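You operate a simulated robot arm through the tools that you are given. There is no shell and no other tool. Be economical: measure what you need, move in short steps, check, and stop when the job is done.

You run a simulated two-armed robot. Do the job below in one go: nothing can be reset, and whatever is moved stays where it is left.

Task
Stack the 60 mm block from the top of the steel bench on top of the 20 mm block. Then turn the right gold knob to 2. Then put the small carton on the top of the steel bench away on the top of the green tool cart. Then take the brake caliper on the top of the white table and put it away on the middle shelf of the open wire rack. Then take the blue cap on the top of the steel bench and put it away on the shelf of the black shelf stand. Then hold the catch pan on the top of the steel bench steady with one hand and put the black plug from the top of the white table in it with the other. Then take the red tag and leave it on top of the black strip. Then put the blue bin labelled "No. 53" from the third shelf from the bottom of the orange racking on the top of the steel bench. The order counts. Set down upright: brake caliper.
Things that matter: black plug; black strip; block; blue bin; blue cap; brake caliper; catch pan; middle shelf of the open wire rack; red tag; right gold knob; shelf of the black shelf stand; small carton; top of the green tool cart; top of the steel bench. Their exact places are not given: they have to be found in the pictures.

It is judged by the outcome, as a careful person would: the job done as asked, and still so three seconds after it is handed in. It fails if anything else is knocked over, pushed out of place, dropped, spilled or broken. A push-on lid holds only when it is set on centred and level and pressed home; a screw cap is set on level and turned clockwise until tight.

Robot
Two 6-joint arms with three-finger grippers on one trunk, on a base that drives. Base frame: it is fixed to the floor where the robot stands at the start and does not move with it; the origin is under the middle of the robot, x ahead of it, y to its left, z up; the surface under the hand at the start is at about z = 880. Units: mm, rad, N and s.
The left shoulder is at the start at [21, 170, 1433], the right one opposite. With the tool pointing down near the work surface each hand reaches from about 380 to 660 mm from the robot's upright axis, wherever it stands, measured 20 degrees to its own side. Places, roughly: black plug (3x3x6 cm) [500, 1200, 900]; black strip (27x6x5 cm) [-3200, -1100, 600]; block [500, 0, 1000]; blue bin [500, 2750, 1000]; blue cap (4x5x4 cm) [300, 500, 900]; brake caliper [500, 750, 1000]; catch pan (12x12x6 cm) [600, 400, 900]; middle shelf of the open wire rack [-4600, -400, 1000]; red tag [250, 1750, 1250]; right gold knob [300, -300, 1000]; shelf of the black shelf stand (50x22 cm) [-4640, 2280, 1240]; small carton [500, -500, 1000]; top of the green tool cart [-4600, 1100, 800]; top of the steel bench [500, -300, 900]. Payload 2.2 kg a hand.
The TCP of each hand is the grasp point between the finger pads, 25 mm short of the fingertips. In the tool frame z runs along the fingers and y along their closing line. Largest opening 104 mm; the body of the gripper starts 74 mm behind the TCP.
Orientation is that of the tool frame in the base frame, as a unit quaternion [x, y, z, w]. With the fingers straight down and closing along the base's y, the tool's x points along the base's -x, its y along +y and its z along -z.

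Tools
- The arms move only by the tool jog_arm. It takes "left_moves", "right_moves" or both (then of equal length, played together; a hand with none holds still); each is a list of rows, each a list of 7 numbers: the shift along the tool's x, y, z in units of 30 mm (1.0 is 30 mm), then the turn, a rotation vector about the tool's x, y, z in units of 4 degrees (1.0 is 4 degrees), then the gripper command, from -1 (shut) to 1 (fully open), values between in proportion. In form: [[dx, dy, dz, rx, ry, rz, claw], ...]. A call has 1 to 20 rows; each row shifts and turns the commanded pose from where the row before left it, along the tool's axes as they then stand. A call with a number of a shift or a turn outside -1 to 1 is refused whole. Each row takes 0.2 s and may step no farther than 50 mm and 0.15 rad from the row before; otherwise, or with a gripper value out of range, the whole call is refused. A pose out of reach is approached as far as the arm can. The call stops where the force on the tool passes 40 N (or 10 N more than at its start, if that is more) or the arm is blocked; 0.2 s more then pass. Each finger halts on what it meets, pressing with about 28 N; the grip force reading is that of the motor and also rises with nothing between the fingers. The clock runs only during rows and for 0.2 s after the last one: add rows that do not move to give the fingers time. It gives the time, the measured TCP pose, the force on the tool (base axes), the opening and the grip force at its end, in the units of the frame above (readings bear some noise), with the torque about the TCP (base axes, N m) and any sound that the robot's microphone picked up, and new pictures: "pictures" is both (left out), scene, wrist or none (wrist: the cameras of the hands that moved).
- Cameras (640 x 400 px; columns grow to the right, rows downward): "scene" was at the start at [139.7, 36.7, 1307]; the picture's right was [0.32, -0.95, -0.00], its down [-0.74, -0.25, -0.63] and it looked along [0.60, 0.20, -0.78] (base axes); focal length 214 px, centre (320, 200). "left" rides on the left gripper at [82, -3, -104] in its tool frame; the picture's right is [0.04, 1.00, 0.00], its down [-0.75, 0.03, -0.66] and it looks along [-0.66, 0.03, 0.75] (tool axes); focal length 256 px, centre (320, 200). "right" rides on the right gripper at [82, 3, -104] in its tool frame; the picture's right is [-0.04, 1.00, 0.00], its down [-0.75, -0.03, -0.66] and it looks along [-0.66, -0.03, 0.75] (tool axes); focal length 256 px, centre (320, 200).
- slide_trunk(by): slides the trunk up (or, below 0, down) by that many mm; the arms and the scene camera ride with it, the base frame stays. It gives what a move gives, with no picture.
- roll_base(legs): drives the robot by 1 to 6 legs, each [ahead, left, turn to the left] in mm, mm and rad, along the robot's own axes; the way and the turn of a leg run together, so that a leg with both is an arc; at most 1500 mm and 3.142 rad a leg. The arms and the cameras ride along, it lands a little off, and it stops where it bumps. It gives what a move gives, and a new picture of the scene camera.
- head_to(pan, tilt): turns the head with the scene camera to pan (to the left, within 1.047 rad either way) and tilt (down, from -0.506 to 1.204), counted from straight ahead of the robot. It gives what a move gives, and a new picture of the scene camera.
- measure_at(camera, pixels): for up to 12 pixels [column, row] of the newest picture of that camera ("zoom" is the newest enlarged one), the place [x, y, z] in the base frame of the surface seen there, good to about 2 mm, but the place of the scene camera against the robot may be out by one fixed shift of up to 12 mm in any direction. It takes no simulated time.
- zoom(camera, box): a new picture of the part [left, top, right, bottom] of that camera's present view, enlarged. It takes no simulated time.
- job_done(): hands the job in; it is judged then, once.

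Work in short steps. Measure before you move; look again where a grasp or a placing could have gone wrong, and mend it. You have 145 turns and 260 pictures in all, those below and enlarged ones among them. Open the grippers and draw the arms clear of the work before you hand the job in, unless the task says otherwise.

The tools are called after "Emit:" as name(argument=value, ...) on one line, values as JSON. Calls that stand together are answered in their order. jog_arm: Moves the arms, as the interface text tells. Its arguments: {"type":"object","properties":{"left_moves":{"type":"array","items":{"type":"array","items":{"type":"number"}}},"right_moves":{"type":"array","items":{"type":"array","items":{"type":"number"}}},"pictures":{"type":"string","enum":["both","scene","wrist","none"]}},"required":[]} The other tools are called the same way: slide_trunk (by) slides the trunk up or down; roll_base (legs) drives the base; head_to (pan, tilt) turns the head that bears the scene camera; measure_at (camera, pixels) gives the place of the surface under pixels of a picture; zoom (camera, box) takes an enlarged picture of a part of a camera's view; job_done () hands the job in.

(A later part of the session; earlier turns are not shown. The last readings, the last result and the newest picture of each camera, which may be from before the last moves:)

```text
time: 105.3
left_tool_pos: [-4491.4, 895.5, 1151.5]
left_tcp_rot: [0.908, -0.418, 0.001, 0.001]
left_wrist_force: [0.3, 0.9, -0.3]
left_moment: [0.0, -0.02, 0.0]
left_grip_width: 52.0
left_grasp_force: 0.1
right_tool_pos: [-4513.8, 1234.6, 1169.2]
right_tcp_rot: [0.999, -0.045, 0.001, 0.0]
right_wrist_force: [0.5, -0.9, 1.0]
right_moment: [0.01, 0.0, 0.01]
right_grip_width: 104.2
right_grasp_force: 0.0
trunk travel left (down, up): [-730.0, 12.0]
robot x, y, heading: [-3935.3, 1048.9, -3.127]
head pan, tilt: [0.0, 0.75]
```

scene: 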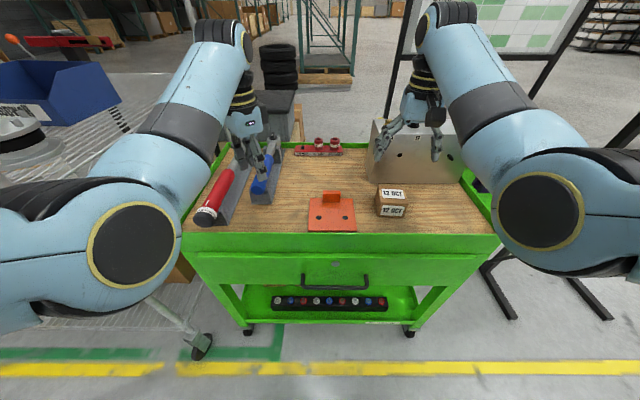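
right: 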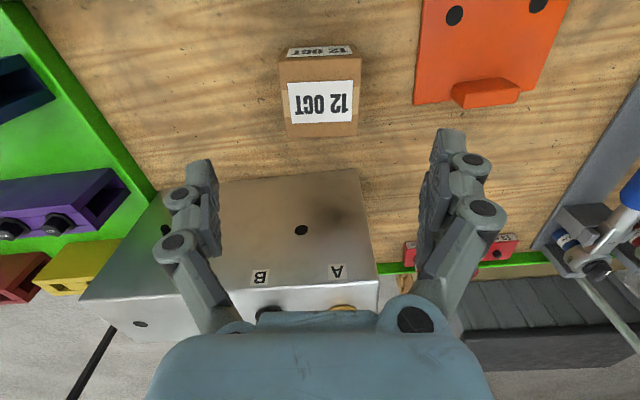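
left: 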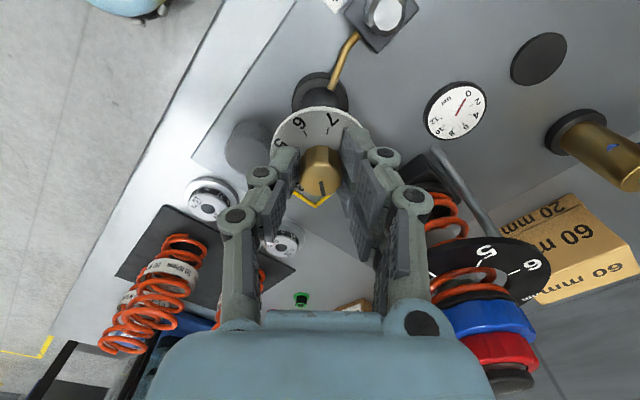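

Carton placed. Back off 600 mm and look at the wire rack (left) and the black shelf stand (right).

Emit:
roll_base(legs=[[-700, 0, 0]])

Emit:
head_to(pan=-0.8, tilt=0.3)

Emit:
head_to(pan=0.8, tilt=0.35)

```text
time: 109.1
left_tool_pos: [-3788.1, 901.2, 1151.5]
left_tcp_rot: [0.908, -0.419, 0.0, 0.001]
left_wrist_force: [-0.4, -0.5, -0.3]
left_moment: [0.0, 0.02, -0.05]
left_grip_width: 52.0
left_grasp_force: 0.0
right_tool_pos: [-3808.5, 1241.1, 1169.8]
right_tcp_rot: [0.999, -0.047, 0.0, 0.001]
right_wrist_force: [0.3, -0.1, -0.1]
right_moment: [0.02, 0.03, 0.01]
right_grip_width: 104.0
right_grasp_force: 0.1
trunk travel left (down, up): [-730.0, 12.0]
robot x, y, heading: [-3230.2, 1052.3, -3.136]
head pan, tilt: [0.0, 0.75]
```

scene: 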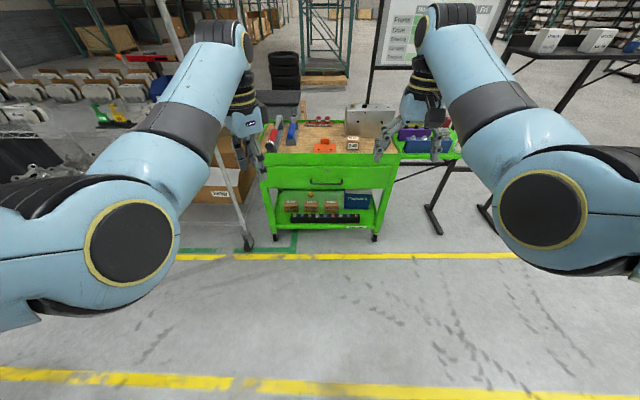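

```text
time: 110.3
left_tool_pos: [-3787.9, 900.4, 1152.5]
left_tcp_rot: [0.908, -0.418, 0.0, 0.0]
left_wrist_force: [0.2, -0.1, 0.4]
left_moment: [-0.05, 0.01, 0.01]
left_grip_width: 51.9
left_grasp_force: 0.0
right_tool_pos: [-3808.5, 1240.4, 1169.7]
right_tcp_rot: [0.999, -0.047, 0.001, 0.0]
right_wrist_force: [0.3, -0.1, 0.0]
right_moment: [0.0, -0.04, 0.01]
right_grip_width: 104.1
right_grasp_force: 0.1
trunk travel left (down, up): [-730.0, 12.0]
robot x, y, heading: [-3233.6, 1052.1, -3.136]
head pan, tilt: [-0.799, 0.3]
```

scene: 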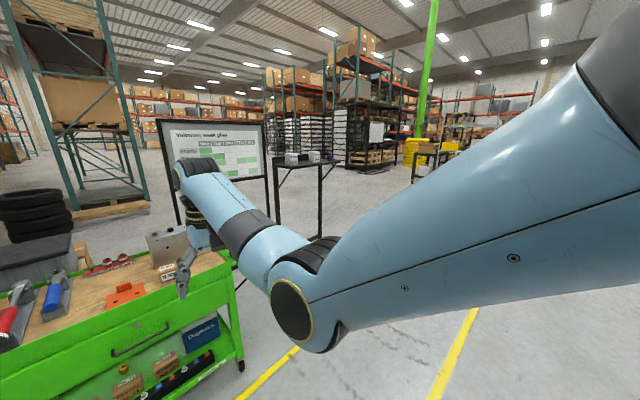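

```text
time: 111.9
left_tool_pos: [-3788.2, 901.3, 1153.0]
left_tcp_rot: [0.908, -0.419, 0.001, 0.001]
left_wrist_force: [-0.4, -0.9, -0.4]
left_moment: [0.0, 0.01, -0.02]
left_grip_width: 51.9
left_grasp_force: 0.1
right_tool_pos: [-3810.2, 1239.8, 1168.3]
right_tcp_rot: [0.999, -0.046, -0.001, 0.0]
right_wrist_force: [0.3, -0.1, 0.1]
right_moment: [0.02, 0.02, 0.02]
right_grip_width: 104.1
right_grasp_force: 0.0
trunk travel left (down, up): [-730.0, 12.0]
robot x, y, heading: [-3231.6, 1049.3, -3.139]
head pan, tilt: [0.799, 0.351]
```

scene: 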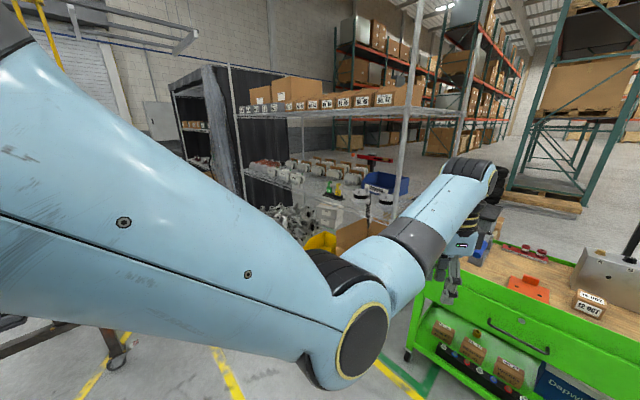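

The rack's middle shelf (~rows 165–210) holds rows of calipers. Zoom and measure both shelves and the black stand later.

Emit:
zoom(camera="scene", box=[230, 80, 450, 260])

Emit:
measure_at(camera="scene", pixels=[[243, 178], [330, 205], [390, 215], [352, 165], [390, 185], [300, 205], [385, 115], [405, 108], [265, 180], [335, 188], [240, 115], [340, 170]])

```text
2.22 times, centred on (340, 170) of scene
```

zoom: 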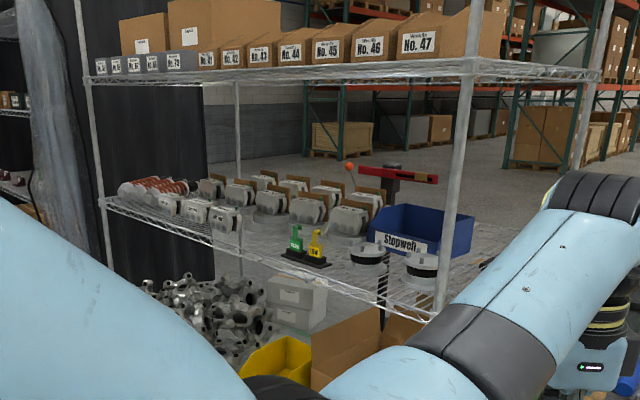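

```text
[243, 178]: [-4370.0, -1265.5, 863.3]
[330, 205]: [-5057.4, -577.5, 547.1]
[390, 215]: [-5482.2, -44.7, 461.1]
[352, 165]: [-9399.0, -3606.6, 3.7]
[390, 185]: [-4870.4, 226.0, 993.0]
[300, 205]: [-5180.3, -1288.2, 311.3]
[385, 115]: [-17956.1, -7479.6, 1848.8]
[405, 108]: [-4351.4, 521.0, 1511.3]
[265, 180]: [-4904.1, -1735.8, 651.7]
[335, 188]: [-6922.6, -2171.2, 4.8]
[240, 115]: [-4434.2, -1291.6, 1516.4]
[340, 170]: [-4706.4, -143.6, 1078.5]
```

Middle shelf is at z≈870, front posts x≈−4365, between y −1290 and 525. Now return to the benches for the caliper.

Emit:
roll_base(legs=[[-1132, 720, 0], [-1300, 130, 0], [0, 0, 3.141], [350, 500, 0]])

Emit:
head_to(pan=0.25, tilt=0.6)

```text
time: 135.2
left_tool_pos: [123.5, 850.4, 1152.7]
left_tcp_rot: [0.425, 0.905, 0.001, -0.001]
left_wrist_force: [0.1, -0.3, 0.1]
left_moment: [-0.04, 0.01, 0.0]
left_grip_width: 52.2
left_grasp_force: 0.1
right_tool_pos: [140.0, 511.2, 1170.1]
right_tcp_rot: [0.053, 0.999, 0.0, 0.0]
right_wrist_force: [-1.4, 0.8, 0.3]
right_moment: [-0.02, 0.02, 0.03]
right_grip_width: 103.8
right_grasp_force: 0.1
trunk travel left (down, up): [-730.0, 12.0]
robot x, y, heading: [-433.3, 712.8, -0.008]
head pan, tilt: [0.799, 0.351]
```

scene: 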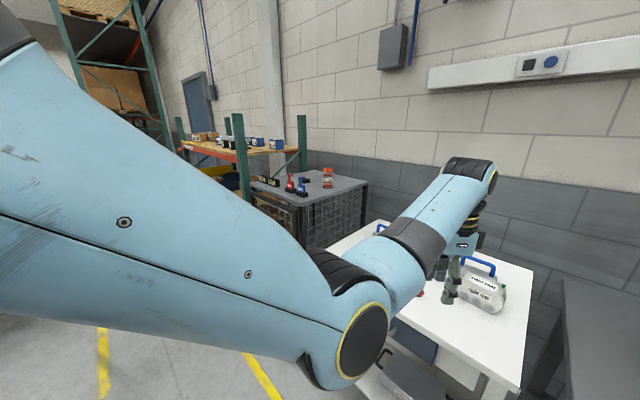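

```text
time: 136.1
left_tool_pos: [123.8, 849.8, 1153.1]
left_tcp_rot: [0.426, 0.905, 0.0, -0.002]
left_wrist_force: [0.0, 0.3, -0.2]
left_moment: [-0.01, 0.02, 0.0]
left_grip_width: 52.1
left_grasp_force: 0.1
right_tool_pos: [139.8, 511.1, 1171.0]
right_tcp_rot: [0.053, 0.999, 0.0, 0.0]
right_wrist_force: [-1.4, 0.1, 0.0]
right_moment: [0.0, 0.01, -0.04]
right_grip_width: 104.0
right_grasp_force: 0.2
trunk travel left (down, up): [-730.0, 12.0]
robot x, y, heading: [-434.8, 708.6, -0.014]
head pan, tilt: [0.25, 0.6]
```

scene: 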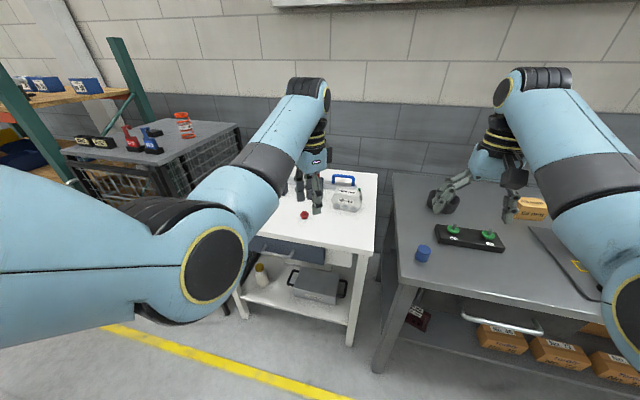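

The white caliper with a blue handle is at (346,192). Zoom and measure.

Emit:
zoom(camera="scene", box=[250, 160, 390, 250])

Emit:
measure_at(camera="scene", pixels=[[347, 192], [335, 205], [358, 208], [343, 179], [304, 215], [340, 225], [242, 230], [375, 250], [352, 200], [377, 180]])

```text
4.44 times, centred on (320, 205) of scene
```

zoom: 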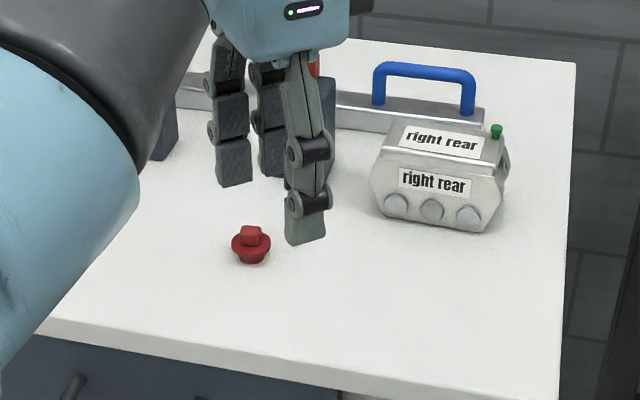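

```text
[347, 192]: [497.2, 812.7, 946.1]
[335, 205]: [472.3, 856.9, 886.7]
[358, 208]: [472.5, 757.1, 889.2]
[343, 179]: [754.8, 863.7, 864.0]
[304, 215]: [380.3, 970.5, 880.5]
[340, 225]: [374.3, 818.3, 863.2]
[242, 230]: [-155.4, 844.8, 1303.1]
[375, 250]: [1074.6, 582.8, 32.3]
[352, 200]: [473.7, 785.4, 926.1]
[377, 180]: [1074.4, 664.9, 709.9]
```

The caliper ("right rear") sits near (505,808), top ≈946, table ≈862. Drive forward so the left hand is above it and look with the wrist camera.

Emit:
roll_base(legs=[[330, -50, 0.012]])

Emit:
jog_arm(left_moves=[[0, 0, 0, 0, 0, -1, 1], [0, 0, 0, 0, 0, -1, 1], [0, 0, 0, 0, 0, -1, 1], [0, 0, 0, 0, 0, -1, 1], [0, 0, 0, 0, 0, -1, 1], [0, 0, 0, 0, 0, -1, 1], [0, 0, 0, 0, 0, -1, 1], [0, 0, 0, 0, 0, -1, 1], [0, 0, 0, 0, 0, -1, 1], [0, 0, 0, 0, 0, -1, 1], [0, 0, 0, 0, 0, -1, 1], [0, 0, 0, 0, 0, -1, 1], [0, 0, 0, 0, 0, -0.6, 1], [0, 0, 0, 0, 0, 0, 1]], pictures="both")

```text
time: 138.3
left_tool_pos: [452.3, 800.9, 1151.1]
left_tcp_rot: [0.423, 0.906, 0.0, -0.001]
left_wrist_force: [-0.7, 0.3, -0.1]
left_moment: [-0.01, 0.0, -0.01]
left_grip_width: 52.1
left_grasp_force: 0.0
right_tool_pos: [470.2, 461.4, 1169.3]
right_tcp_rot: [0.05, 0.999, 0.0, -0.001]
right_wrist_force: [-0.1, -0.7, 0.2]
right_moment: [0.02, 0.01, -0.01]
right_grip_width: 104.0
right_grasp_force: 0.0
trunk travel left (down, up): [-730.0, 12.0]
robot x, y, heading: [-108.6, 656.6, -0.003]
head pan, tilt: [0.25, 0.6]
```

scene: 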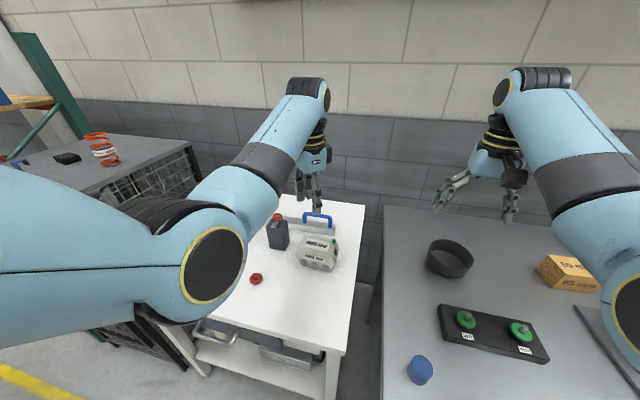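

```text
time: 141.3
left_tool_pos: [450.8, 800.5, 1152.0]
left_tcp_rot: [-0.004, 1.0, 0.002, 0.0]
left_wrist_force: [-0.3, 0.2, -0.2]
left_moment: [0.05, 0.0, 0.0]
left_grip_width: 104.0
left_grasp_force: 0.1
right_tool_pos: [471.0, 462.2, 1169.1]
right_tcp_rot: [0.051, 0.999, 0.001, 0.001]
right_wrist_force: [0.7, -0.8, -0.7]
right_moment: [-0.02, -0.01, -0.01]
right_grip_width: 103.9
right_grasp_force: 0.1
trunk travel left (down, up): [-730.0, 12.0]
robot x, y, heading: [-105.6, 654.4, -0.002]
head pan, tilt: [0.25, 0.6]
```

scene: 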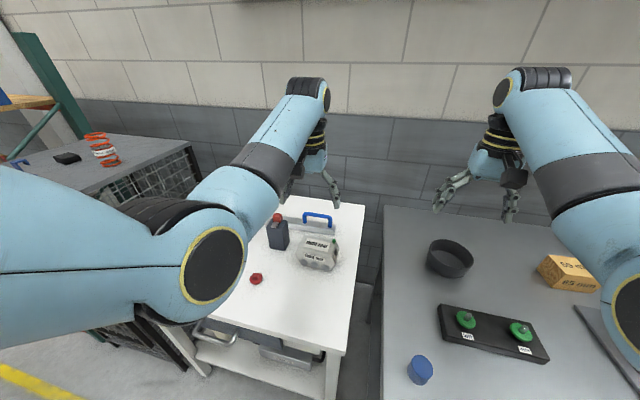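
left: 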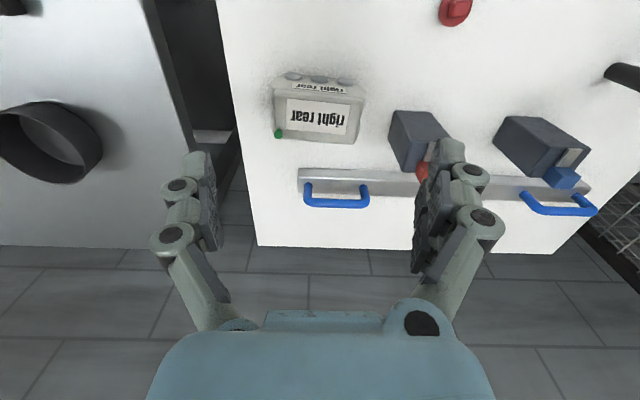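

Emit:
zoom(camera="left", box=[240, 40, 400, 180])

Emit:
measure_at(camera="left", pixels=[[290, 78], [365, 95], [360, 165], [273, 138], [287, 98], [349, 108], [345, 140], [286, 128], [278, 133], [320, 115], [325, 82], [310, 170]])

```text
2.86 times, centred on (320, 110) of left
```

zoom: 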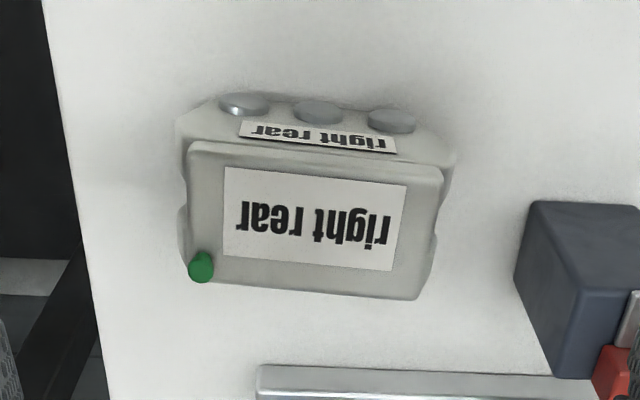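

```text
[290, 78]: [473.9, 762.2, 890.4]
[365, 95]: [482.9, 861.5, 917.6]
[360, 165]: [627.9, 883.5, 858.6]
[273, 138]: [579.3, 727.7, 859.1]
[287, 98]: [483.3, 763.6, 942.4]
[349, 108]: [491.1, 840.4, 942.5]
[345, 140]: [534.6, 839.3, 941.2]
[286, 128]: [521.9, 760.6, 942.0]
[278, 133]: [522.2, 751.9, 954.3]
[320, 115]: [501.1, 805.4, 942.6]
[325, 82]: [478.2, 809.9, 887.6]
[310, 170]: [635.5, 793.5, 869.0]
```

Caliper's top: ~57 mm deep (x), ~108 mm wide (y), centre (506,801), yaw ≈4°. I grip it across its depth: turn the left hand to 94° and move over.

Emit:
jog_arm(left_moves=[[-0.9, 0, 0, 0, 0, 0, 1], [-0.93, 0, 0, 0, 0, 0, 1], [0, 0, 0, 0, 0, 1, 1], [0, 0, 0, 0, 0, 1, 1], [0, 0, 0, 0, 0, 1, 1], [0, 0, 0, 0, 0, 1, 1], [0, 0, 0, 0, 0, 1, 1], [0, 0, 0, 0, 0, 1, 1], [0, 0, 0, 0, 0, 1, 1], [0, 0, 0, 0, 0, 1, 1], [0, 0, 0, 0, 0, 1, 1], [0, 0, 0, 0, 0, 1, 1], [0, 0, 0, 0, 0, 1, 1], [0, 0, 0, 0, 0, 1, 1], [0, 0, 0, 0, 0, 1, 1], [0, 0, 0, 0, 0, 1, 1], [0, 0, 0, 0, 0, 1, 1], [0, 0, 0, 0, 0, 1, 1], [0, 0, 0, 0, 0, 1, 1], [0, 0, 0, 0, 0, 1, 1]], pictures="none")

Emit:
slide_trunk(by=-110)

Emit:
jog_arm(left_moves=[[0, 0, 0, 0, 0, 1, 1], [0, 0, 0, 0, 0, 1, 1], [0, 0, 0, 0, 0, 1, 1], [0, 0, 0, 0, 0, 1, 1], [0, 0, 0, 0, 0, 1, 1], [0, 0, 0, 0, 0, 0.6, 1], [0, 0, 0, 0, 0, 0, 1]], pictures="wrist")

```text
time: 145.5
left_tool_pos: [507.4, 801.5, 1152.0]
left_tcp_rot: [0.586, 0.81, 0.001, 0.0]
left_wrist_force: [-0.3, -0.1, -0.1]
left_moment: [0.01, -0.01, 0.0]
left_grip_width: 104.1
left_grasp_force: 0.1
right_tool_pos: [469.2, 461.0, 1169.6]
right_tcp_rot: [0.051, 0.999, 0.0, -0.001]
right_wrist_force: [0.5, -0.3, -0.9]
right_moment: [0.03, -0.03, 0.04]
right_grip_width: 104.0
right_grasp_force: 0.1
trunk travel left (down, up): [-730.0, 12.0]
robot x, y, heading: [-106.2, 657.1, -0.006]
head pan, tilt: [0.25, 0.6]
```

```text
time: 146.9
left_tool_pos: [507.1, 800.7, 1042.9]
left_tcp_rot: [0.585, 0.811, 0.0, -0.001]
left_wrist_force: [0.4, 0.4, 0.7]
left_moment: [-0.01, 0.0, 0.02]
left_grip_width: 103.6
left_grasp_force: 0.0
right_tool_pos: [468.9, 461.8, 1061.2]
right_tcp_rot: [0.05, 0.999, 0.0, -0.001]
right_wrist_force: [-0.2, 0.1, -0.6]
right_moment: [-0.03, -0.01, -0.01]
right_grip_width: 104.1
right_grasp_force: 0.1
trunk travel left (down, up): [-620.0, 122.0]
robot x, y, heading: [-110.1, 653.9, -0.002]
head pan, tilt: [0.25, 0.6]
```

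```text
time: 148.5
left_tool_pos: [506.3, 802.7, 1042.5]
left_tcp_rot: [0.732, 0.681, 0.0, 0.0]
left_wrist_force: [0.6, -0.4, 0.0]
left_moment: [0.02, -0.03, -0.03]
left_grip_width: 103.8
left_grasp_force: 0.1
right_tool_pos: [470.0, 462.1, 1059.8]
right_tcp_rot: [0.05, 0.999, 0.0, 0.0]
right_wrist_force: [0.6, -0.4, -0.1]
right_moment: [0.03, 0.02, 0.02]
right_grip_width: 103.9
right_grasp_force: 0.1
trunk travel left (down, up): [-620.0, 122.0]
robot x, y, heading: [-107.7, 659.3, -0.003]
head pan, tilt: [0.25, 0.6]
```

left: 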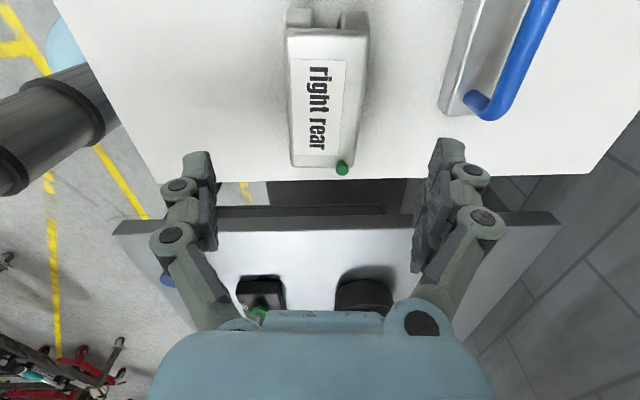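

Aligned. Measure its edges now.

Emit:
measure_at(camera="left", pixels=[[289, 60], [367, 60], [292, 155], [352, 150], [318, 100], [290, 100], [358, 100], [330, 20], [320, 162], [290, 22], [365, 22]])

```text
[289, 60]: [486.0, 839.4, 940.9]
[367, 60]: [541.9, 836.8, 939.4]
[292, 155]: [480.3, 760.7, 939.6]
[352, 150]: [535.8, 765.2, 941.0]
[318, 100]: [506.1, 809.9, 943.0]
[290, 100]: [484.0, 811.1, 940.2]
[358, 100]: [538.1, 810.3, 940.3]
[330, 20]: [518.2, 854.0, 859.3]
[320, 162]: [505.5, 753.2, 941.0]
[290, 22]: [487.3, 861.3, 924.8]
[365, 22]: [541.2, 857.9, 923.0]
```

Centre (510,804). Shift a bit and descend to z≈914.

Emit:
jog_arm(left_moves=[[0, 0.12, 1, 0, 0, 0, 1], [0, 0, 1, 0, 0, 0, 1], [0, 0, 1, 0, 0, 0, 1], [0, 0, 1, 0, 0, 0, 1], [0, 0, 0.3, 0, 0, 0, 1], [0, 0, 0, 0, 0, 0, 1]], pictures="wrist")

```text
time: 149.9
left_tool_pos: [501.5, 805.8, 919.3]
left_tcp_rot: [0.732, 0.682, 0.0, -0.001]
left_wrist_force: [-0.8, 0.1, 0.3]
left_moment: [0.01, 0.01, 0.02]
left_grip_width: 103.9
left_grasp_force: 0.0
left hand out of reach, approached as far as the arm can: row 4, 5
right_tool_pos: [470.8, 461.4, 1059.1]
right_tcp_rot: [0.051, 0.999, 0.0, 0.0]
right_wrist_force: [0.1, -0.6, 0.0]
right_moment: [0.01, 0.01, -0.01]
right_grip_width: 104.2
right_grasp_force: 0.0
trunk travel left (down, up): [-620.0, 122.0]
robot x, y, heading: [-103.4, 652.0, -0.008]
head pan, tilt: [0.25, 0.6]
```

left: 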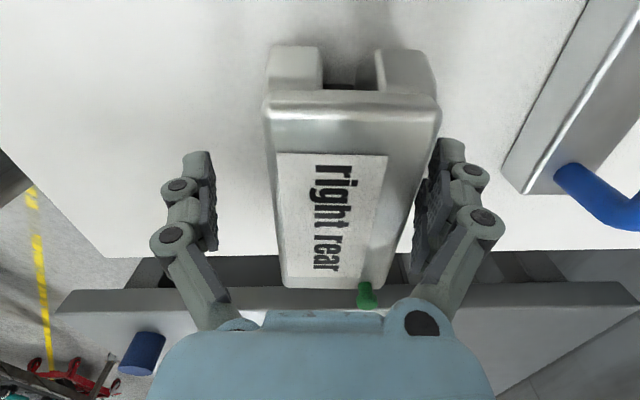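

Slightly out of reach with the shoulder this high. Rise 60, lower the trunk 60, then recentre.

Emit:
jog_arm(left_moves=[[0, 0, -1, 0, 0, 0, 1], [0, 0.3, -1, 0, 0, 0, 1], [0, 0, 0, 0, 0, 0, 1]], pictures="none")

Emit:
slide_trunk(by=-60)

```text
time: 150.7
left_tool_pos: [510.7, 801.9, 977.2]
left_tcp_rot: [0.731, 0.682, 0.0, -0.001]
left_wrist_force: [-0.4, 0.1, -0.1]
left_moment: [0.01, -0.01, -0.01]
left_grip_width: 104.2
left_grasp_force: 0.0
right_tool_pos: [469.2, 461.6, 1059.4]
right_tcp_rot: [0.05, 0.999, -0.001, -0.001]
right_wrist_force: [-0.4, 0.7, 0.5]
right_moment: [0.01, -0.03, 0.0]
right_grip_width: 103.9
right_grasp_force: 0.1
trunk travel left (down, up): [-620.0, 122.0]
robot x, y, heading: [-106.4, 656.2, -0.002]
head pan, tilt: [0.25, 0.6]
```

```text
time: 151.7
left_tool_pos: [509.6, 803.5, 918.6]
left_tcp_rot: [0.731, 0.682, 0.0, 0.0]
left_wrist_force: [-0.9, 0.4, 0.4]
left_moment: [-0.01, 0.01, 0.0]
left_grip_width: 104.0
left_grasp_force: 0.1
right_tool_pos: [469.4, 461.0, 1000.8]
right_tcp_rot: [0.052, 0.999, 0.0, 0.002]
right_wrist_force: [-0.3, -0.1, 1.4]
right_moment: [-0.01, -0.01, 0.01]
right_grip_width: 104.1
right_grasp_force: 0.1
trunk travel left (down, up): [-560.0, 182.0]
robot x, y, heading: [-107.3, 653.7, -0.005]
head pan, tilt: [0.25, 0.6]
```

Now at (510,803.5,919). Lower 8 mm and close.

Emit:
jog_arm(left_moves=[[0, 0, 0.25, 0, 0, 0, 1], [0, 0, 0, 0, 0, 0, -1], [0, 0, 0, 0, 0, 0, -1], [0, 0, 0, 0, 0, 0, -1], [0, 0, 0, 0, 0, 0, -1]], pictures="wrist")

```text
time: 152.9
left_tool_pos: [509.1, 803.3, 909.3]
left_tcp_rot: [0.731, 0.682, 0.0, 0.0]
left_wrist_force: [1.6, -0.6, 1.2]
left_moment: [-0.08, 0.3, 0.22]
left_grip_width: 69.1
left_grasp_force: 27.8
right_tool_pos: [469.8, 460.8, 998.7]
right_tcp_rot: [0.05, 0.999, 0.0, 0.0]
right_wrist_force: [0.2, -0.9, 0.2]
right_moment: [0.05, 0.02, 0.0]
right_grip_width: 103.8
right_grasp_force: 0.0
trunk travel left (down, up): [-560.0, 182.0]
robot x, y, heading: [-107.4, 661.2, -0.002]
head pan, tilt: [0.25, 0.6]
```

left: 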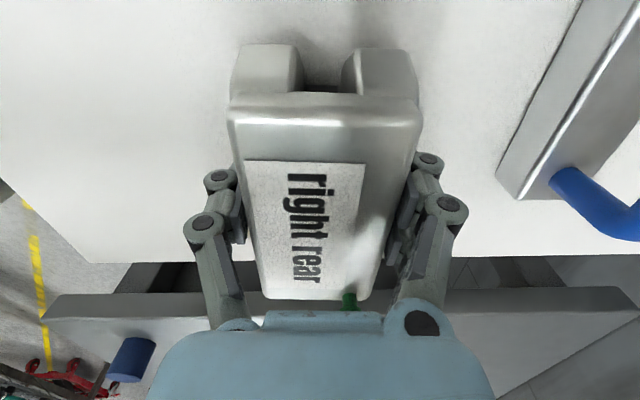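

Gripped. Lift 30 mm and check for tilt/slip.

Emit:
jog_arm(left_moves=[[0, 0, -1, 0, 0, 0, -1], [0, 0, -1, 0, 0, 0, -1], [0, 0, 0, 0, 0, 0, -1]], pictures="wrist")

Emit:
slide_trunk(by=180)

Emit:
jog_arm(left_moves=[[0, 0, 0, 0, 0, 0, -1]], pictures="both")

```text
time: 153.7
left_tool_pos: [509.8, 803.6, 969.4]
left_tcp_rot: [0.731, 0.682, 0.0, -0.002]
left_wrist_force: [0.1, 0.7, -9.9]
left_moment: [0.05, 0.03, 0.02]
left_grip_width: 69.3
left_grasp_force: 28.1
right_tool_pos: [471.4, 461.2, 998.5]
right_tcp_rot: [0.051, 0.999, -0.001, -0.001]
right_wrist_force: [0.6, -0.4, 0.7]
right_moment: [0.01, 0.0, 0.02]
right_grip_width: 104.1
right_grasp_force: 0.1
trunk travel left (down, up): [-560.0, 182.0]
robot x, y, heading: [-105.2, 653.5, 0.0]
head pan, tilt: [0.25, 0.6]
```

left: 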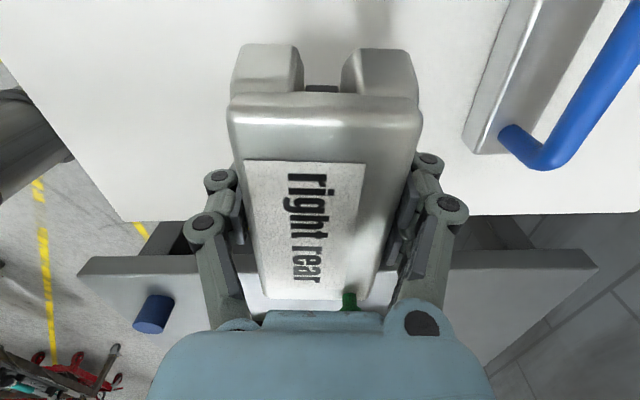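

```text
time: 155.7
left_tool_pos: [510.5, 803.9, 1149.9]
left_tcp_rot: [0.731, 0.683, 0.0, -0.002]
left_wrist_force: [0.8, 0.3, -10.8]
left_moment: [0.06, 0.02, 0.0]
left_grip_width: 69.3
left_grasp_force: 27.9
right_tool_pos: [470.3, 461.5, 1179.3]
right_tcp_rot: [0.051, 0.999, -0.001, -0.002]
right_wrist_force: [0.2, 0.5, 0.3]
right_moment: [0.03, -0.04, -0.01]
right_grip_width: 104.0
right_grasp_force: 0.0
trunk travel left (down, up): [-740.0, 2.0]
robot x, y, heading: [-105.4, 655.7, -0.005]
head pan, tilt: [0.25, 0.6]
```

```text
time: 156.1
left_tool_pos: [510.2, 802.9, 1149.2]
left_tcp_rot: [0.731, 0.682, 0.0, -0.001]
left_wrist_force: [0.1, 0.4, -11.1]
left_moment: [0.05, 0.01, -0.03]
left_grip_width: 69.1
left_grasp_force: 27.9
right_tool_pos: [470.9, 460.6, 1179.3]
right_tcp_rot: [0.05, 0.999, 0.0, -0.001]
right_wrist_force: [0.2, 0.5, 0.6]
right_moment: [-0.02, -0.01, 0.0]
right_grip_width: 103.8
right_grasp_force: 0.1
trunk travel left (down, up): [-740.0, 2.0]
robot x, y, heading: [-105.4, 658.9, -0.0]
head pan, tilt: [0.25, 0.6]
```

scene: 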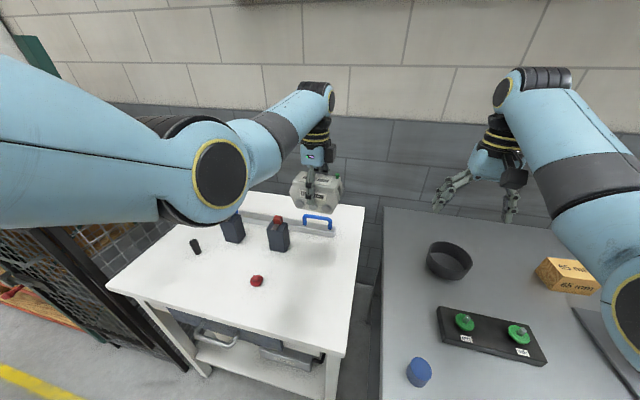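
left: 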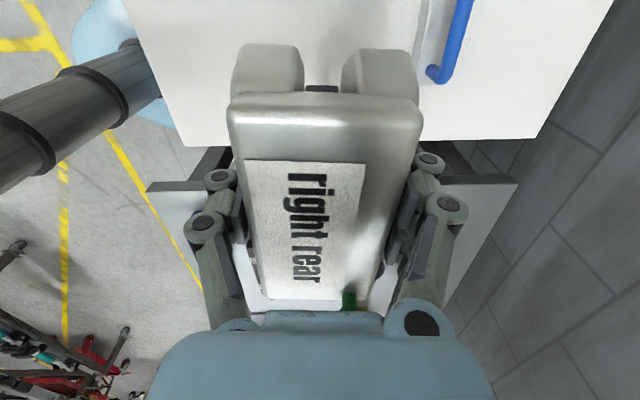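

Held firmly (1.1 kg). Note the plug at (195,246). Measure it and drive to the wire rack area.

Emit:
measure_at(camera="scene", pixels=[[195, 246], [196, 253], [193, 241], [257, 281], [420, 372], [448, 258], [448, 245]])

Emit:
roll_base(legs=[[-700, -450, 0], [0, 0, 3.141], [1300, -130, 0], [1200, -250, 0]])

Emit:
head_to(pan=0.55, tilt=0.45)

```text
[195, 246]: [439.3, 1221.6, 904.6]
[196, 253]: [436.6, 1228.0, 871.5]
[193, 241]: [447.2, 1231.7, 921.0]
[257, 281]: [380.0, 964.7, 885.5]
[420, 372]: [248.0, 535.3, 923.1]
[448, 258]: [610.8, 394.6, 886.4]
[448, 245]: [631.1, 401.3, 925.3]
```

```text
time: 180.1
left_tool_pos: [-3953.9, 316.3, 1149.9]
left_tcp_rot: [-0.697, 0.717, -0.002, 0.001]
left_wrist_force: [-0.2, 0.5, -11.3]
left_moment: [-0.04, -0.04, -0.01]
left_grip_width: 68.9
left_grasp_force: 28.3
right_tool_pos: [-3928.7, 659.4, 1179.5]
right_tcp_rot: [1.0, -0.03, 0.001, 0.0]
right_wrist_force: [-0.6, 1.2, 0.8]
right_moment: [0.01, -0.01, -0.04]
right_grip_width: 104.1
right_grasp_force: 0.2
trunk travel left (down, up): [-740.0, 2.0]
robot x, y, heading: [-3343.0, 490.4, -3.102]
head pan, tilt: [0.25, 0.6]
```

scene: 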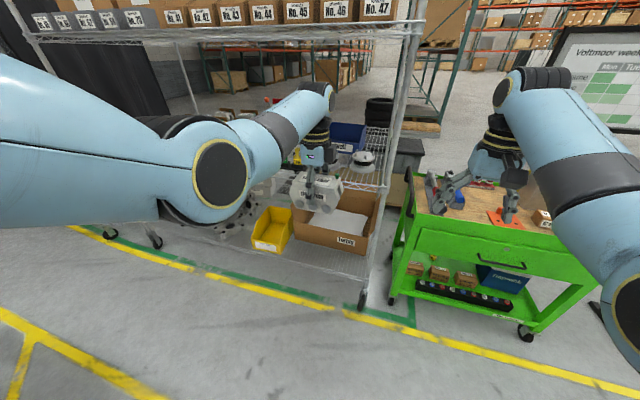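

```text
time: 180.9
left_tool_pos: [-3953.8, 315.3, 1149.2]
left_tcp_rot: [-0.698, 0.716, -0.002, 0.002]
left_wrist_force: [0.5, 0.7, -10.2]
left_moment: [-0.03, -0.01, 0.04]
left_grip_width: 68.9
left_grasp_force: 27.9
right_tool_pos: [-3928.7, 659.5, 1179.3]
right_tcp_rot: [1.0, -0.03, 0.001, 0.0]
right_wrist_force: [-0.5, 0.8, 0.7]
right_moment: [0.01, 0.01, -0.01]
right_grip_width: 104.3
right_grasp_force: 0.1
trunk travel left (down, up): [-740.0, 2.0]
robot x, y, heading: [-3343.9, 493.7, -3.101]
head pan, tilt: [0.55, 0.45]
```

scene: 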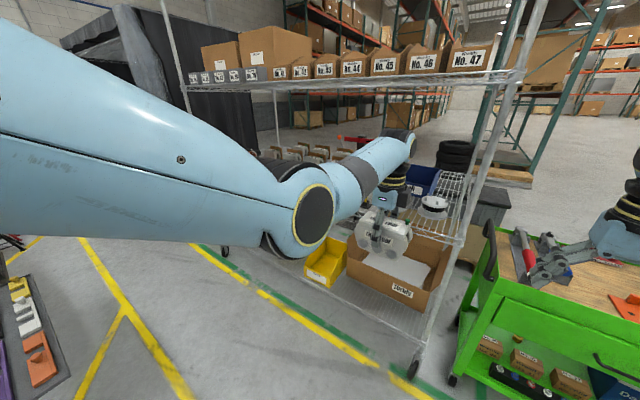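

Measure aisle bounds: battery end at (30,330) and the rack's shelf bounds.

Emit:
measure_at(camera="scene", pixels=[[45, 380], [30, 300], [15, 260], [185, 92], [520, 75], [450, 235], [435, 195], [225, 250], [270, 160], [460, 240], [480, 85]])

Emit:
head_to(pan=1.04, tilt=0.6)

```text
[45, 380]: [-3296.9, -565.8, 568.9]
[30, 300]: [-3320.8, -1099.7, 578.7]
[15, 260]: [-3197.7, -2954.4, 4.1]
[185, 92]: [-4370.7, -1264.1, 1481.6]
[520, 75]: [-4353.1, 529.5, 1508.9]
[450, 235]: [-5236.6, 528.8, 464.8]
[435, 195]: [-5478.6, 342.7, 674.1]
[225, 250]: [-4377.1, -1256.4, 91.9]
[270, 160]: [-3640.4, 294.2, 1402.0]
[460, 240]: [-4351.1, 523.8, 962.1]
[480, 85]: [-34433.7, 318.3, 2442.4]
```

```text
time: 181.8
left_tool_pos: [-3954.0, 316.5, 1149.1]
left_tcp_rot: [-0.697, 0.717, -0.001, 0.0]
left_wrist_force: [0.4, -0.4, -10.8]
left_moment: [0.0, 0.02, 0.02]
left_grip_width: 68.7
left_grasp_force: 27.9
right_tool_pos: [-3929.2, 660.1, 1178.5]
right_tcp_rot: [1.0, -0.029, 0.0, 0.0]
right_wrist_force: [0.1, 0.5, 0.0]
right_moment: [0.0, -0.02, -0.04]
right_grip_width: 104.0
right_grasp_force: 0.2
trunk travel left (down, up): [-740.0, 2.0]
robot x, y, heading: [-3343.6, 492.4, -3.108]
head pan, tilt: [1.04, 0.6]
```

scene: 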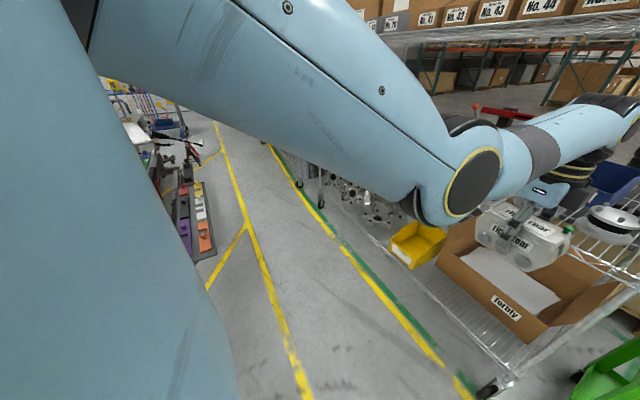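

Aisle before the rack is about 1 m wide. Drive to about (−3640,−100) facing the rack and look at the middle shelf.

Emit:
roll_base(legs=[[0, 0, -0.034], [300, 580, 0]])

Emit:
head_to(pan=0.1, tilt=0.55)

```text
time: 185.8
left_tool_pos: [-4250.1, -259.5, 1149.1]
left_tcp_rot: [-0.689, 0.724, -0.001, 0.0]
left_wrist_force: [0.3, -0.2, -11.4]
left_moment: [-0.03, 0.01, 0.01]
left_grip_width: 68.9
left_grasp_force: 28.1
right_tool_pos: [-4217.9, 83.0, 1179.5]
right_tcp_rot: [0.999, -0.04, 0.001, 0.001]
right_wrist_force: [0.1, -0.3, -0.6]
right_moment: [0.01, 0.01, 0.01]
right_grip_width: 103.7
right_grasp_force: 0.0
trunk travel left (down, up): [-740.0, 2.0]
robot x, y, heading: [-3634.7, -98.4, -3.125]
head pan, tilt: [1.04, 0.6]
```

scene: 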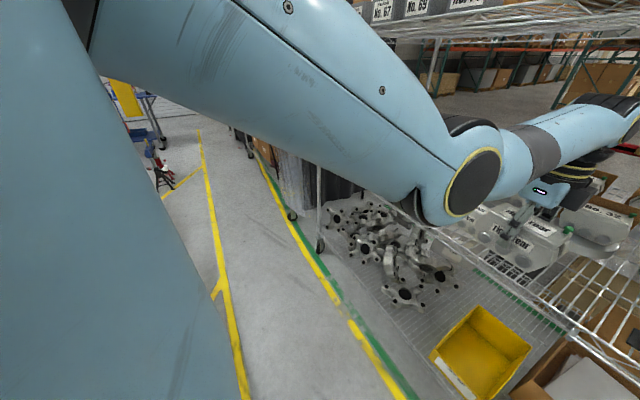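

```text
time: 187.1
left_tool_pos: [-4250.1, -258.5, 1149.8]
left_tcp_rot: [-0.689, 0.724, -0.002, 0.001]
left_wrist_force: [0.0, 0.5, -10.6]
left_moment: [-0.03, 0.03, 0.0]
left_grip_width: 68.8
left_grasp_force: 27.6
right_tool_pos: [-4218.5, 82.7, 1179.3]
right_tcp_rot: [0.999, -0.041, 0.001, 0.001]
right_wrist_force: [0.1, -0.3, 0.0]
right_moment: [-0.01, 0.0, -0.02]
right_grip_width: 104.0
right_grasp_force: 0.0
trunk travel left (down, up): [-740.0, 2.0]
robot x, y, heading: [-3637.1, -101.1, -3.122]
head pan, tilt: [0.099, 0.55]
```

scene: 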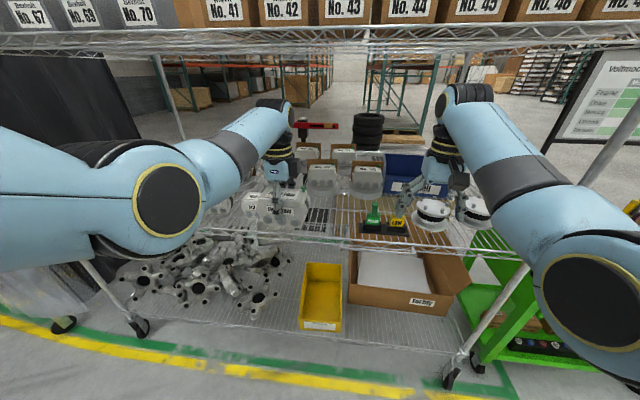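

Emit:
zoom(camera="scene", box=[180, 120, 500, 270])

Emit:
measure_at(camera="scene", pixels=[[200, 236], [330, 240], [317, 222], [345, 225], [250, 225], [372, 213], [370, 180], [320, 180], [330, 212], [405, 232], [380, 228], [330, 38]])

```text
2.00 times, centred on (340, 195) of scene
```

zoom: 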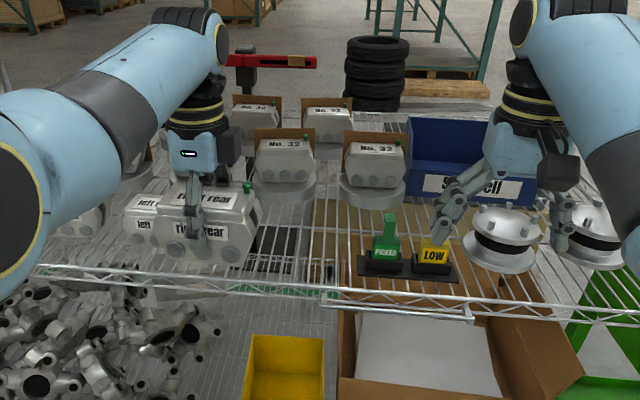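

```text
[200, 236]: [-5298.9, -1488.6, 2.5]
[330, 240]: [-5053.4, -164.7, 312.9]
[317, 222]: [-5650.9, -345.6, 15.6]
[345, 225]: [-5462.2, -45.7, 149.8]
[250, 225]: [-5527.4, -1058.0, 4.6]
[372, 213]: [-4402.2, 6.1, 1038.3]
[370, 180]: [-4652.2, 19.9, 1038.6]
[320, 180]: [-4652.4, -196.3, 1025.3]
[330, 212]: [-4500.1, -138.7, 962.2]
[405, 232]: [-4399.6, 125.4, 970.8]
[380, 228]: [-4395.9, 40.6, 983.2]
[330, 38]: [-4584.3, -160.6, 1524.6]
```

Shelf height ≈962. Look with the left wrist camera at the shelf, and zoom closer on the "left …" caliper area.

Emit:
jog_arm(left_moves=[[0, 0, 0, 0, 0, 0, -1]], pictures="wrist")

Emit:
zoom(camera="scene", box=[190, 170, 350, 260])

```text
time: 187.4
left_tool_pos: [-4251.0, -258.8, 1148.9]
left_tcp_rot: [-0.689, 0.725, -0.002, 0.001]
left_wrist_force: [-0.4, 0.1, -10.2]
left_moment: [-0.04, -0.05, -0.01]
left_grip_width: 68.4
left_grasp_force: 27.9
right_tool_pos: [-4218.0, 82.9, 1180.2]
right_tcp_rot: [0.999, -0.04, 0.001, 0.0]
right_wrist_force: [0.1, 0.8, 0.4]
right_moment: [0.03, 0.01, -0.01]
right_grip_width: 104.1
right_grasp_force: 0.0
trunk travel left (down, up): [-740.0, 2.0]
robot x, y, heading: [-3638.9, -98.3, -3.125]
head pan, tilt: [0.099, 0.55]
```

left: 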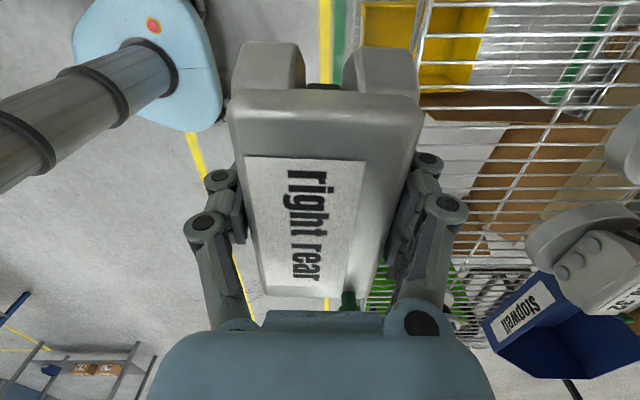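

```text
4.00 times, centred on (270, 215) of scene
```

zoom: 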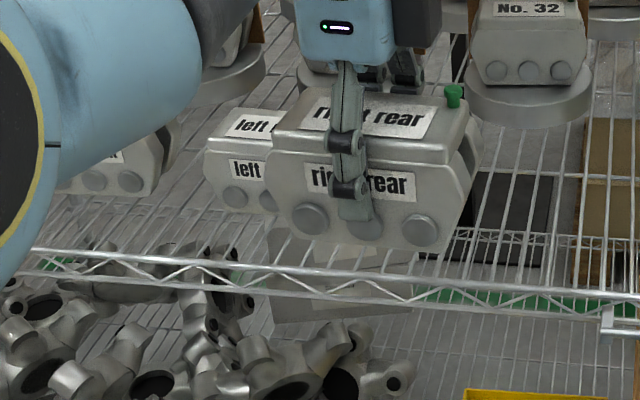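

The front row has "left …" calipers; the free spot is to their right. Measure them.

Emit:
measure_at(camera="zoom", pixels=[[215, 160], [240, 200], [265, 125], [530, 105], [480, 95], [110, 185], [440, 265], [500, 268], [600, 265], [520, 125]])

Emit:
measure_at(camera="left", pixels=[[418, 60], [423, 130], [500, 130], [505, 175], [450, 60], [560, 260], [412, 20]])

```text
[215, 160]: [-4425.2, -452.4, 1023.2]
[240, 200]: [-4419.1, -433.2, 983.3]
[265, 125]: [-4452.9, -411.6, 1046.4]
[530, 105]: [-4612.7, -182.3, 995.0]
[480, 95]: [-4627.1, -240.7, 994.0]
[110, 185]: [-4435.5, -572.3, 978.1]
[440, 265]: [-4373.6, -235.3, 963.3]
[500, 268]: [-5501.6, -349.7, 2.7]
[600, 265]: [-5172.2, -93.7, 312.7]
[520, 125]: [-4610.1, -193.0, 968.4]
```

```text
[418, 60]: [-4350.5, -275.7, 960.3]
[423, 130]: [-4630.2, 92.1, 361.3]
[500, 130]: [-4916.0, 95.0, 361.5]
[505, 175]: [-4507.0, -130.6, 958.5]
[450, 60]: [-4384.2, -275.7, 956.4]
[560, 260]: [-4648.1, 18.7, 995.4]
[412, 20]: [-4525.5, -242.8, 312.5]
```

Shelf at ≈958. Target caliper centre (−4460,−190), TCP z≈1008. Lower trunk 100, shift sideways outside the rack, then drive in 205 mm.

Emit:
slide_trunk(by=-95)

Emit:
roll_base(legs=[[0, -68, -0.017]])

Emit:
roll_base(legs=[[130, 0, 0]])

```text
time: 188.7
left_tool_pos: [-4248.9, -260.0, 1054.5]
left_tcp_rot: [-0.69, 0.724, -0.002, -0.001]
left_wrist_force: [0.3, -0.1, -11.1]
left_moment: [-0.04, 0.02, 0.01]
left_grip_width: 68.9
left_grasp_force: 28.5
right_tool_pos: [-4218.2, 83.0, 1084.6]
right_tcp_rot: [0.999, -0.04, 0.0, 0.0]
right_wrist_force: [1.0, 0.5, 0.8]
right_moment: [0.0, 0.02, -0.01]
right_grip_width: 104.4
right_grasp_force: 0.1
trunk travel left (down, up): [-645.0, 97.0]
robot x, y, heading: [-3638.4, -97.2, -3.127]
head pan, tilt: [0.099, 0.55]
```

```text
time: 189.8
left_tool_pos: [-4253.1, -177.8, 1052.5]
left_tcp_rot: [-0.684, 0.73, -0.002, 0.001]
left_wrist_force: [-0.5, 1.4, -10.4]
left_moment: [-0.08, -0.02, -0.04]
left_grip_width: 68.6
left_grasp_force: 28.3
right_tool_pos: [-4216.0, 162.9, 1084.3]
right_tcp_rot: [0.999, -0.049, 0.001, 0.0]
right_wrist_force: [0.2, 0.0, -0.5]
right_moment: [-0.03, -0.01, -0.02]
right_grip_width: 104.1
right_grasp_force: 0.1
trunk travel left (down, up): [-645.0, 97.0]
robot x, y, heading: [-3638.2, -27.7, -3.141]
head pan, tilt: [0.099, 0.55]
```

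scene: 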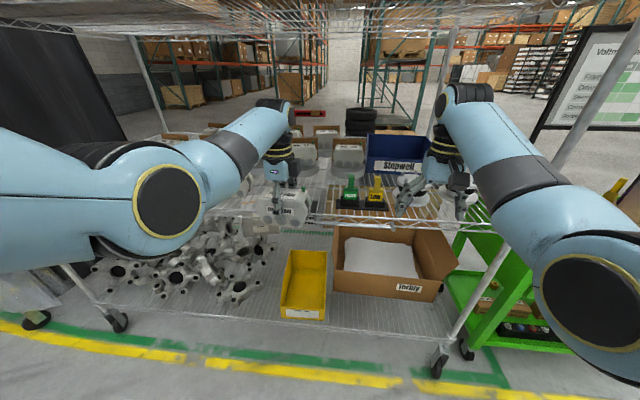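

```text
time: 191.0
left_tool_pos: [-4383.9, -180.0, 1053.3]
left_tcp_rot: [-0.683, 0.73, -0.002, 0.0]
left_wrist_force: [0.3, 0.2, -11.0]
left_moment: [-0.02, 0.01, -0.02]
left_grip_width: 68.9
left_grasp_force: 28.7
right_tool_pos: [-4345.5, 162.5, 1083.6]
right_tcp_rot: [0.999, -0.049, 0.001, 0.0]
right_wrist_force: [-0.7, 0.5, -0.5]
right_moment: [-0.05, 0.0, -0.01]
right_grip_width: 104.0
right_grasp_force: 0.2
trunk travel left (down, up): [-645.0, 97.0]
robot x, y, heading: [-3766.2, -30.0, -3.145]
head pan, tilt: [0.099, 0.55]
```

scene: 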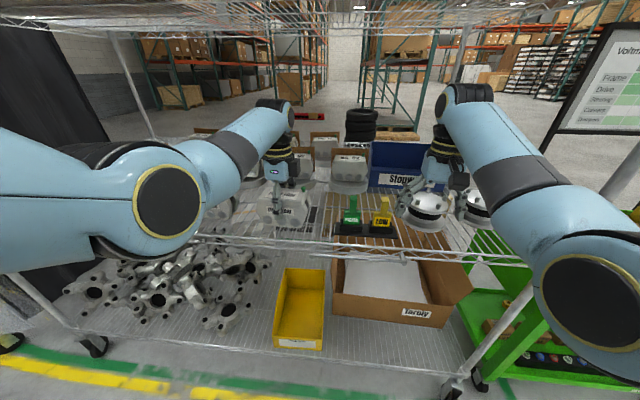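

Check the right hand's clearance over the discs at (427,210) before the last 75 mm.

Emit:
measure_at(camera="scene", pixels=[[425, 200], [430, 195], [440, 212], [412, 185], [470, 200], [353, 205], [380, 205], [400, 180], [345, 155], [260, 205], [315, 180]])

Emit:
zoom(camera="scene", box=[220, 130, 500, 260])

```text
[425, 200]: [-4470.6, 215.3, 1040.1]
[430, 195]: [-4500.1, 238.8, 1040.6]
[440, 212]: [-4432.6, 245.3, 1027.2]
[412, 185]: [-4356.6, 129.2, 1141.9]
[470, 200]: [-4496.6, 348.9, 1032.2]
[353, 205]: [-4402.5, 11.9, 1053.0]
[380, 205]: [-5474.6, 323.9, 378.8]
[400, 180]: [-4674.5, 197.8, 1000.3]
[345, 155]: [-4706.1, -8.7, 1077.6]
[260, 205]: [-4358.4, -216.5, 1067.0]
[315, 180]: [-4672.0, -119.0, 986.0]
```

```text
2.29 times, centred on (360, 195) of scene
```

zoom: 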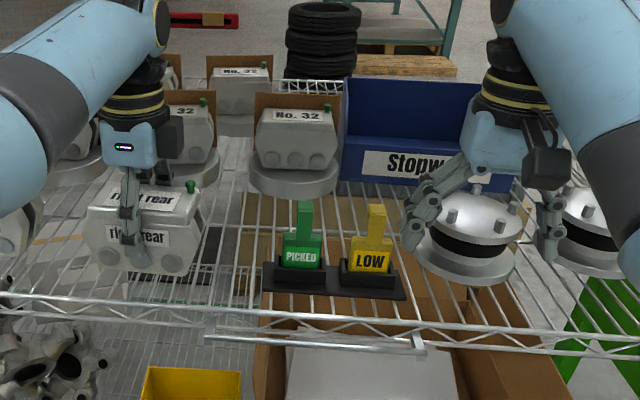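

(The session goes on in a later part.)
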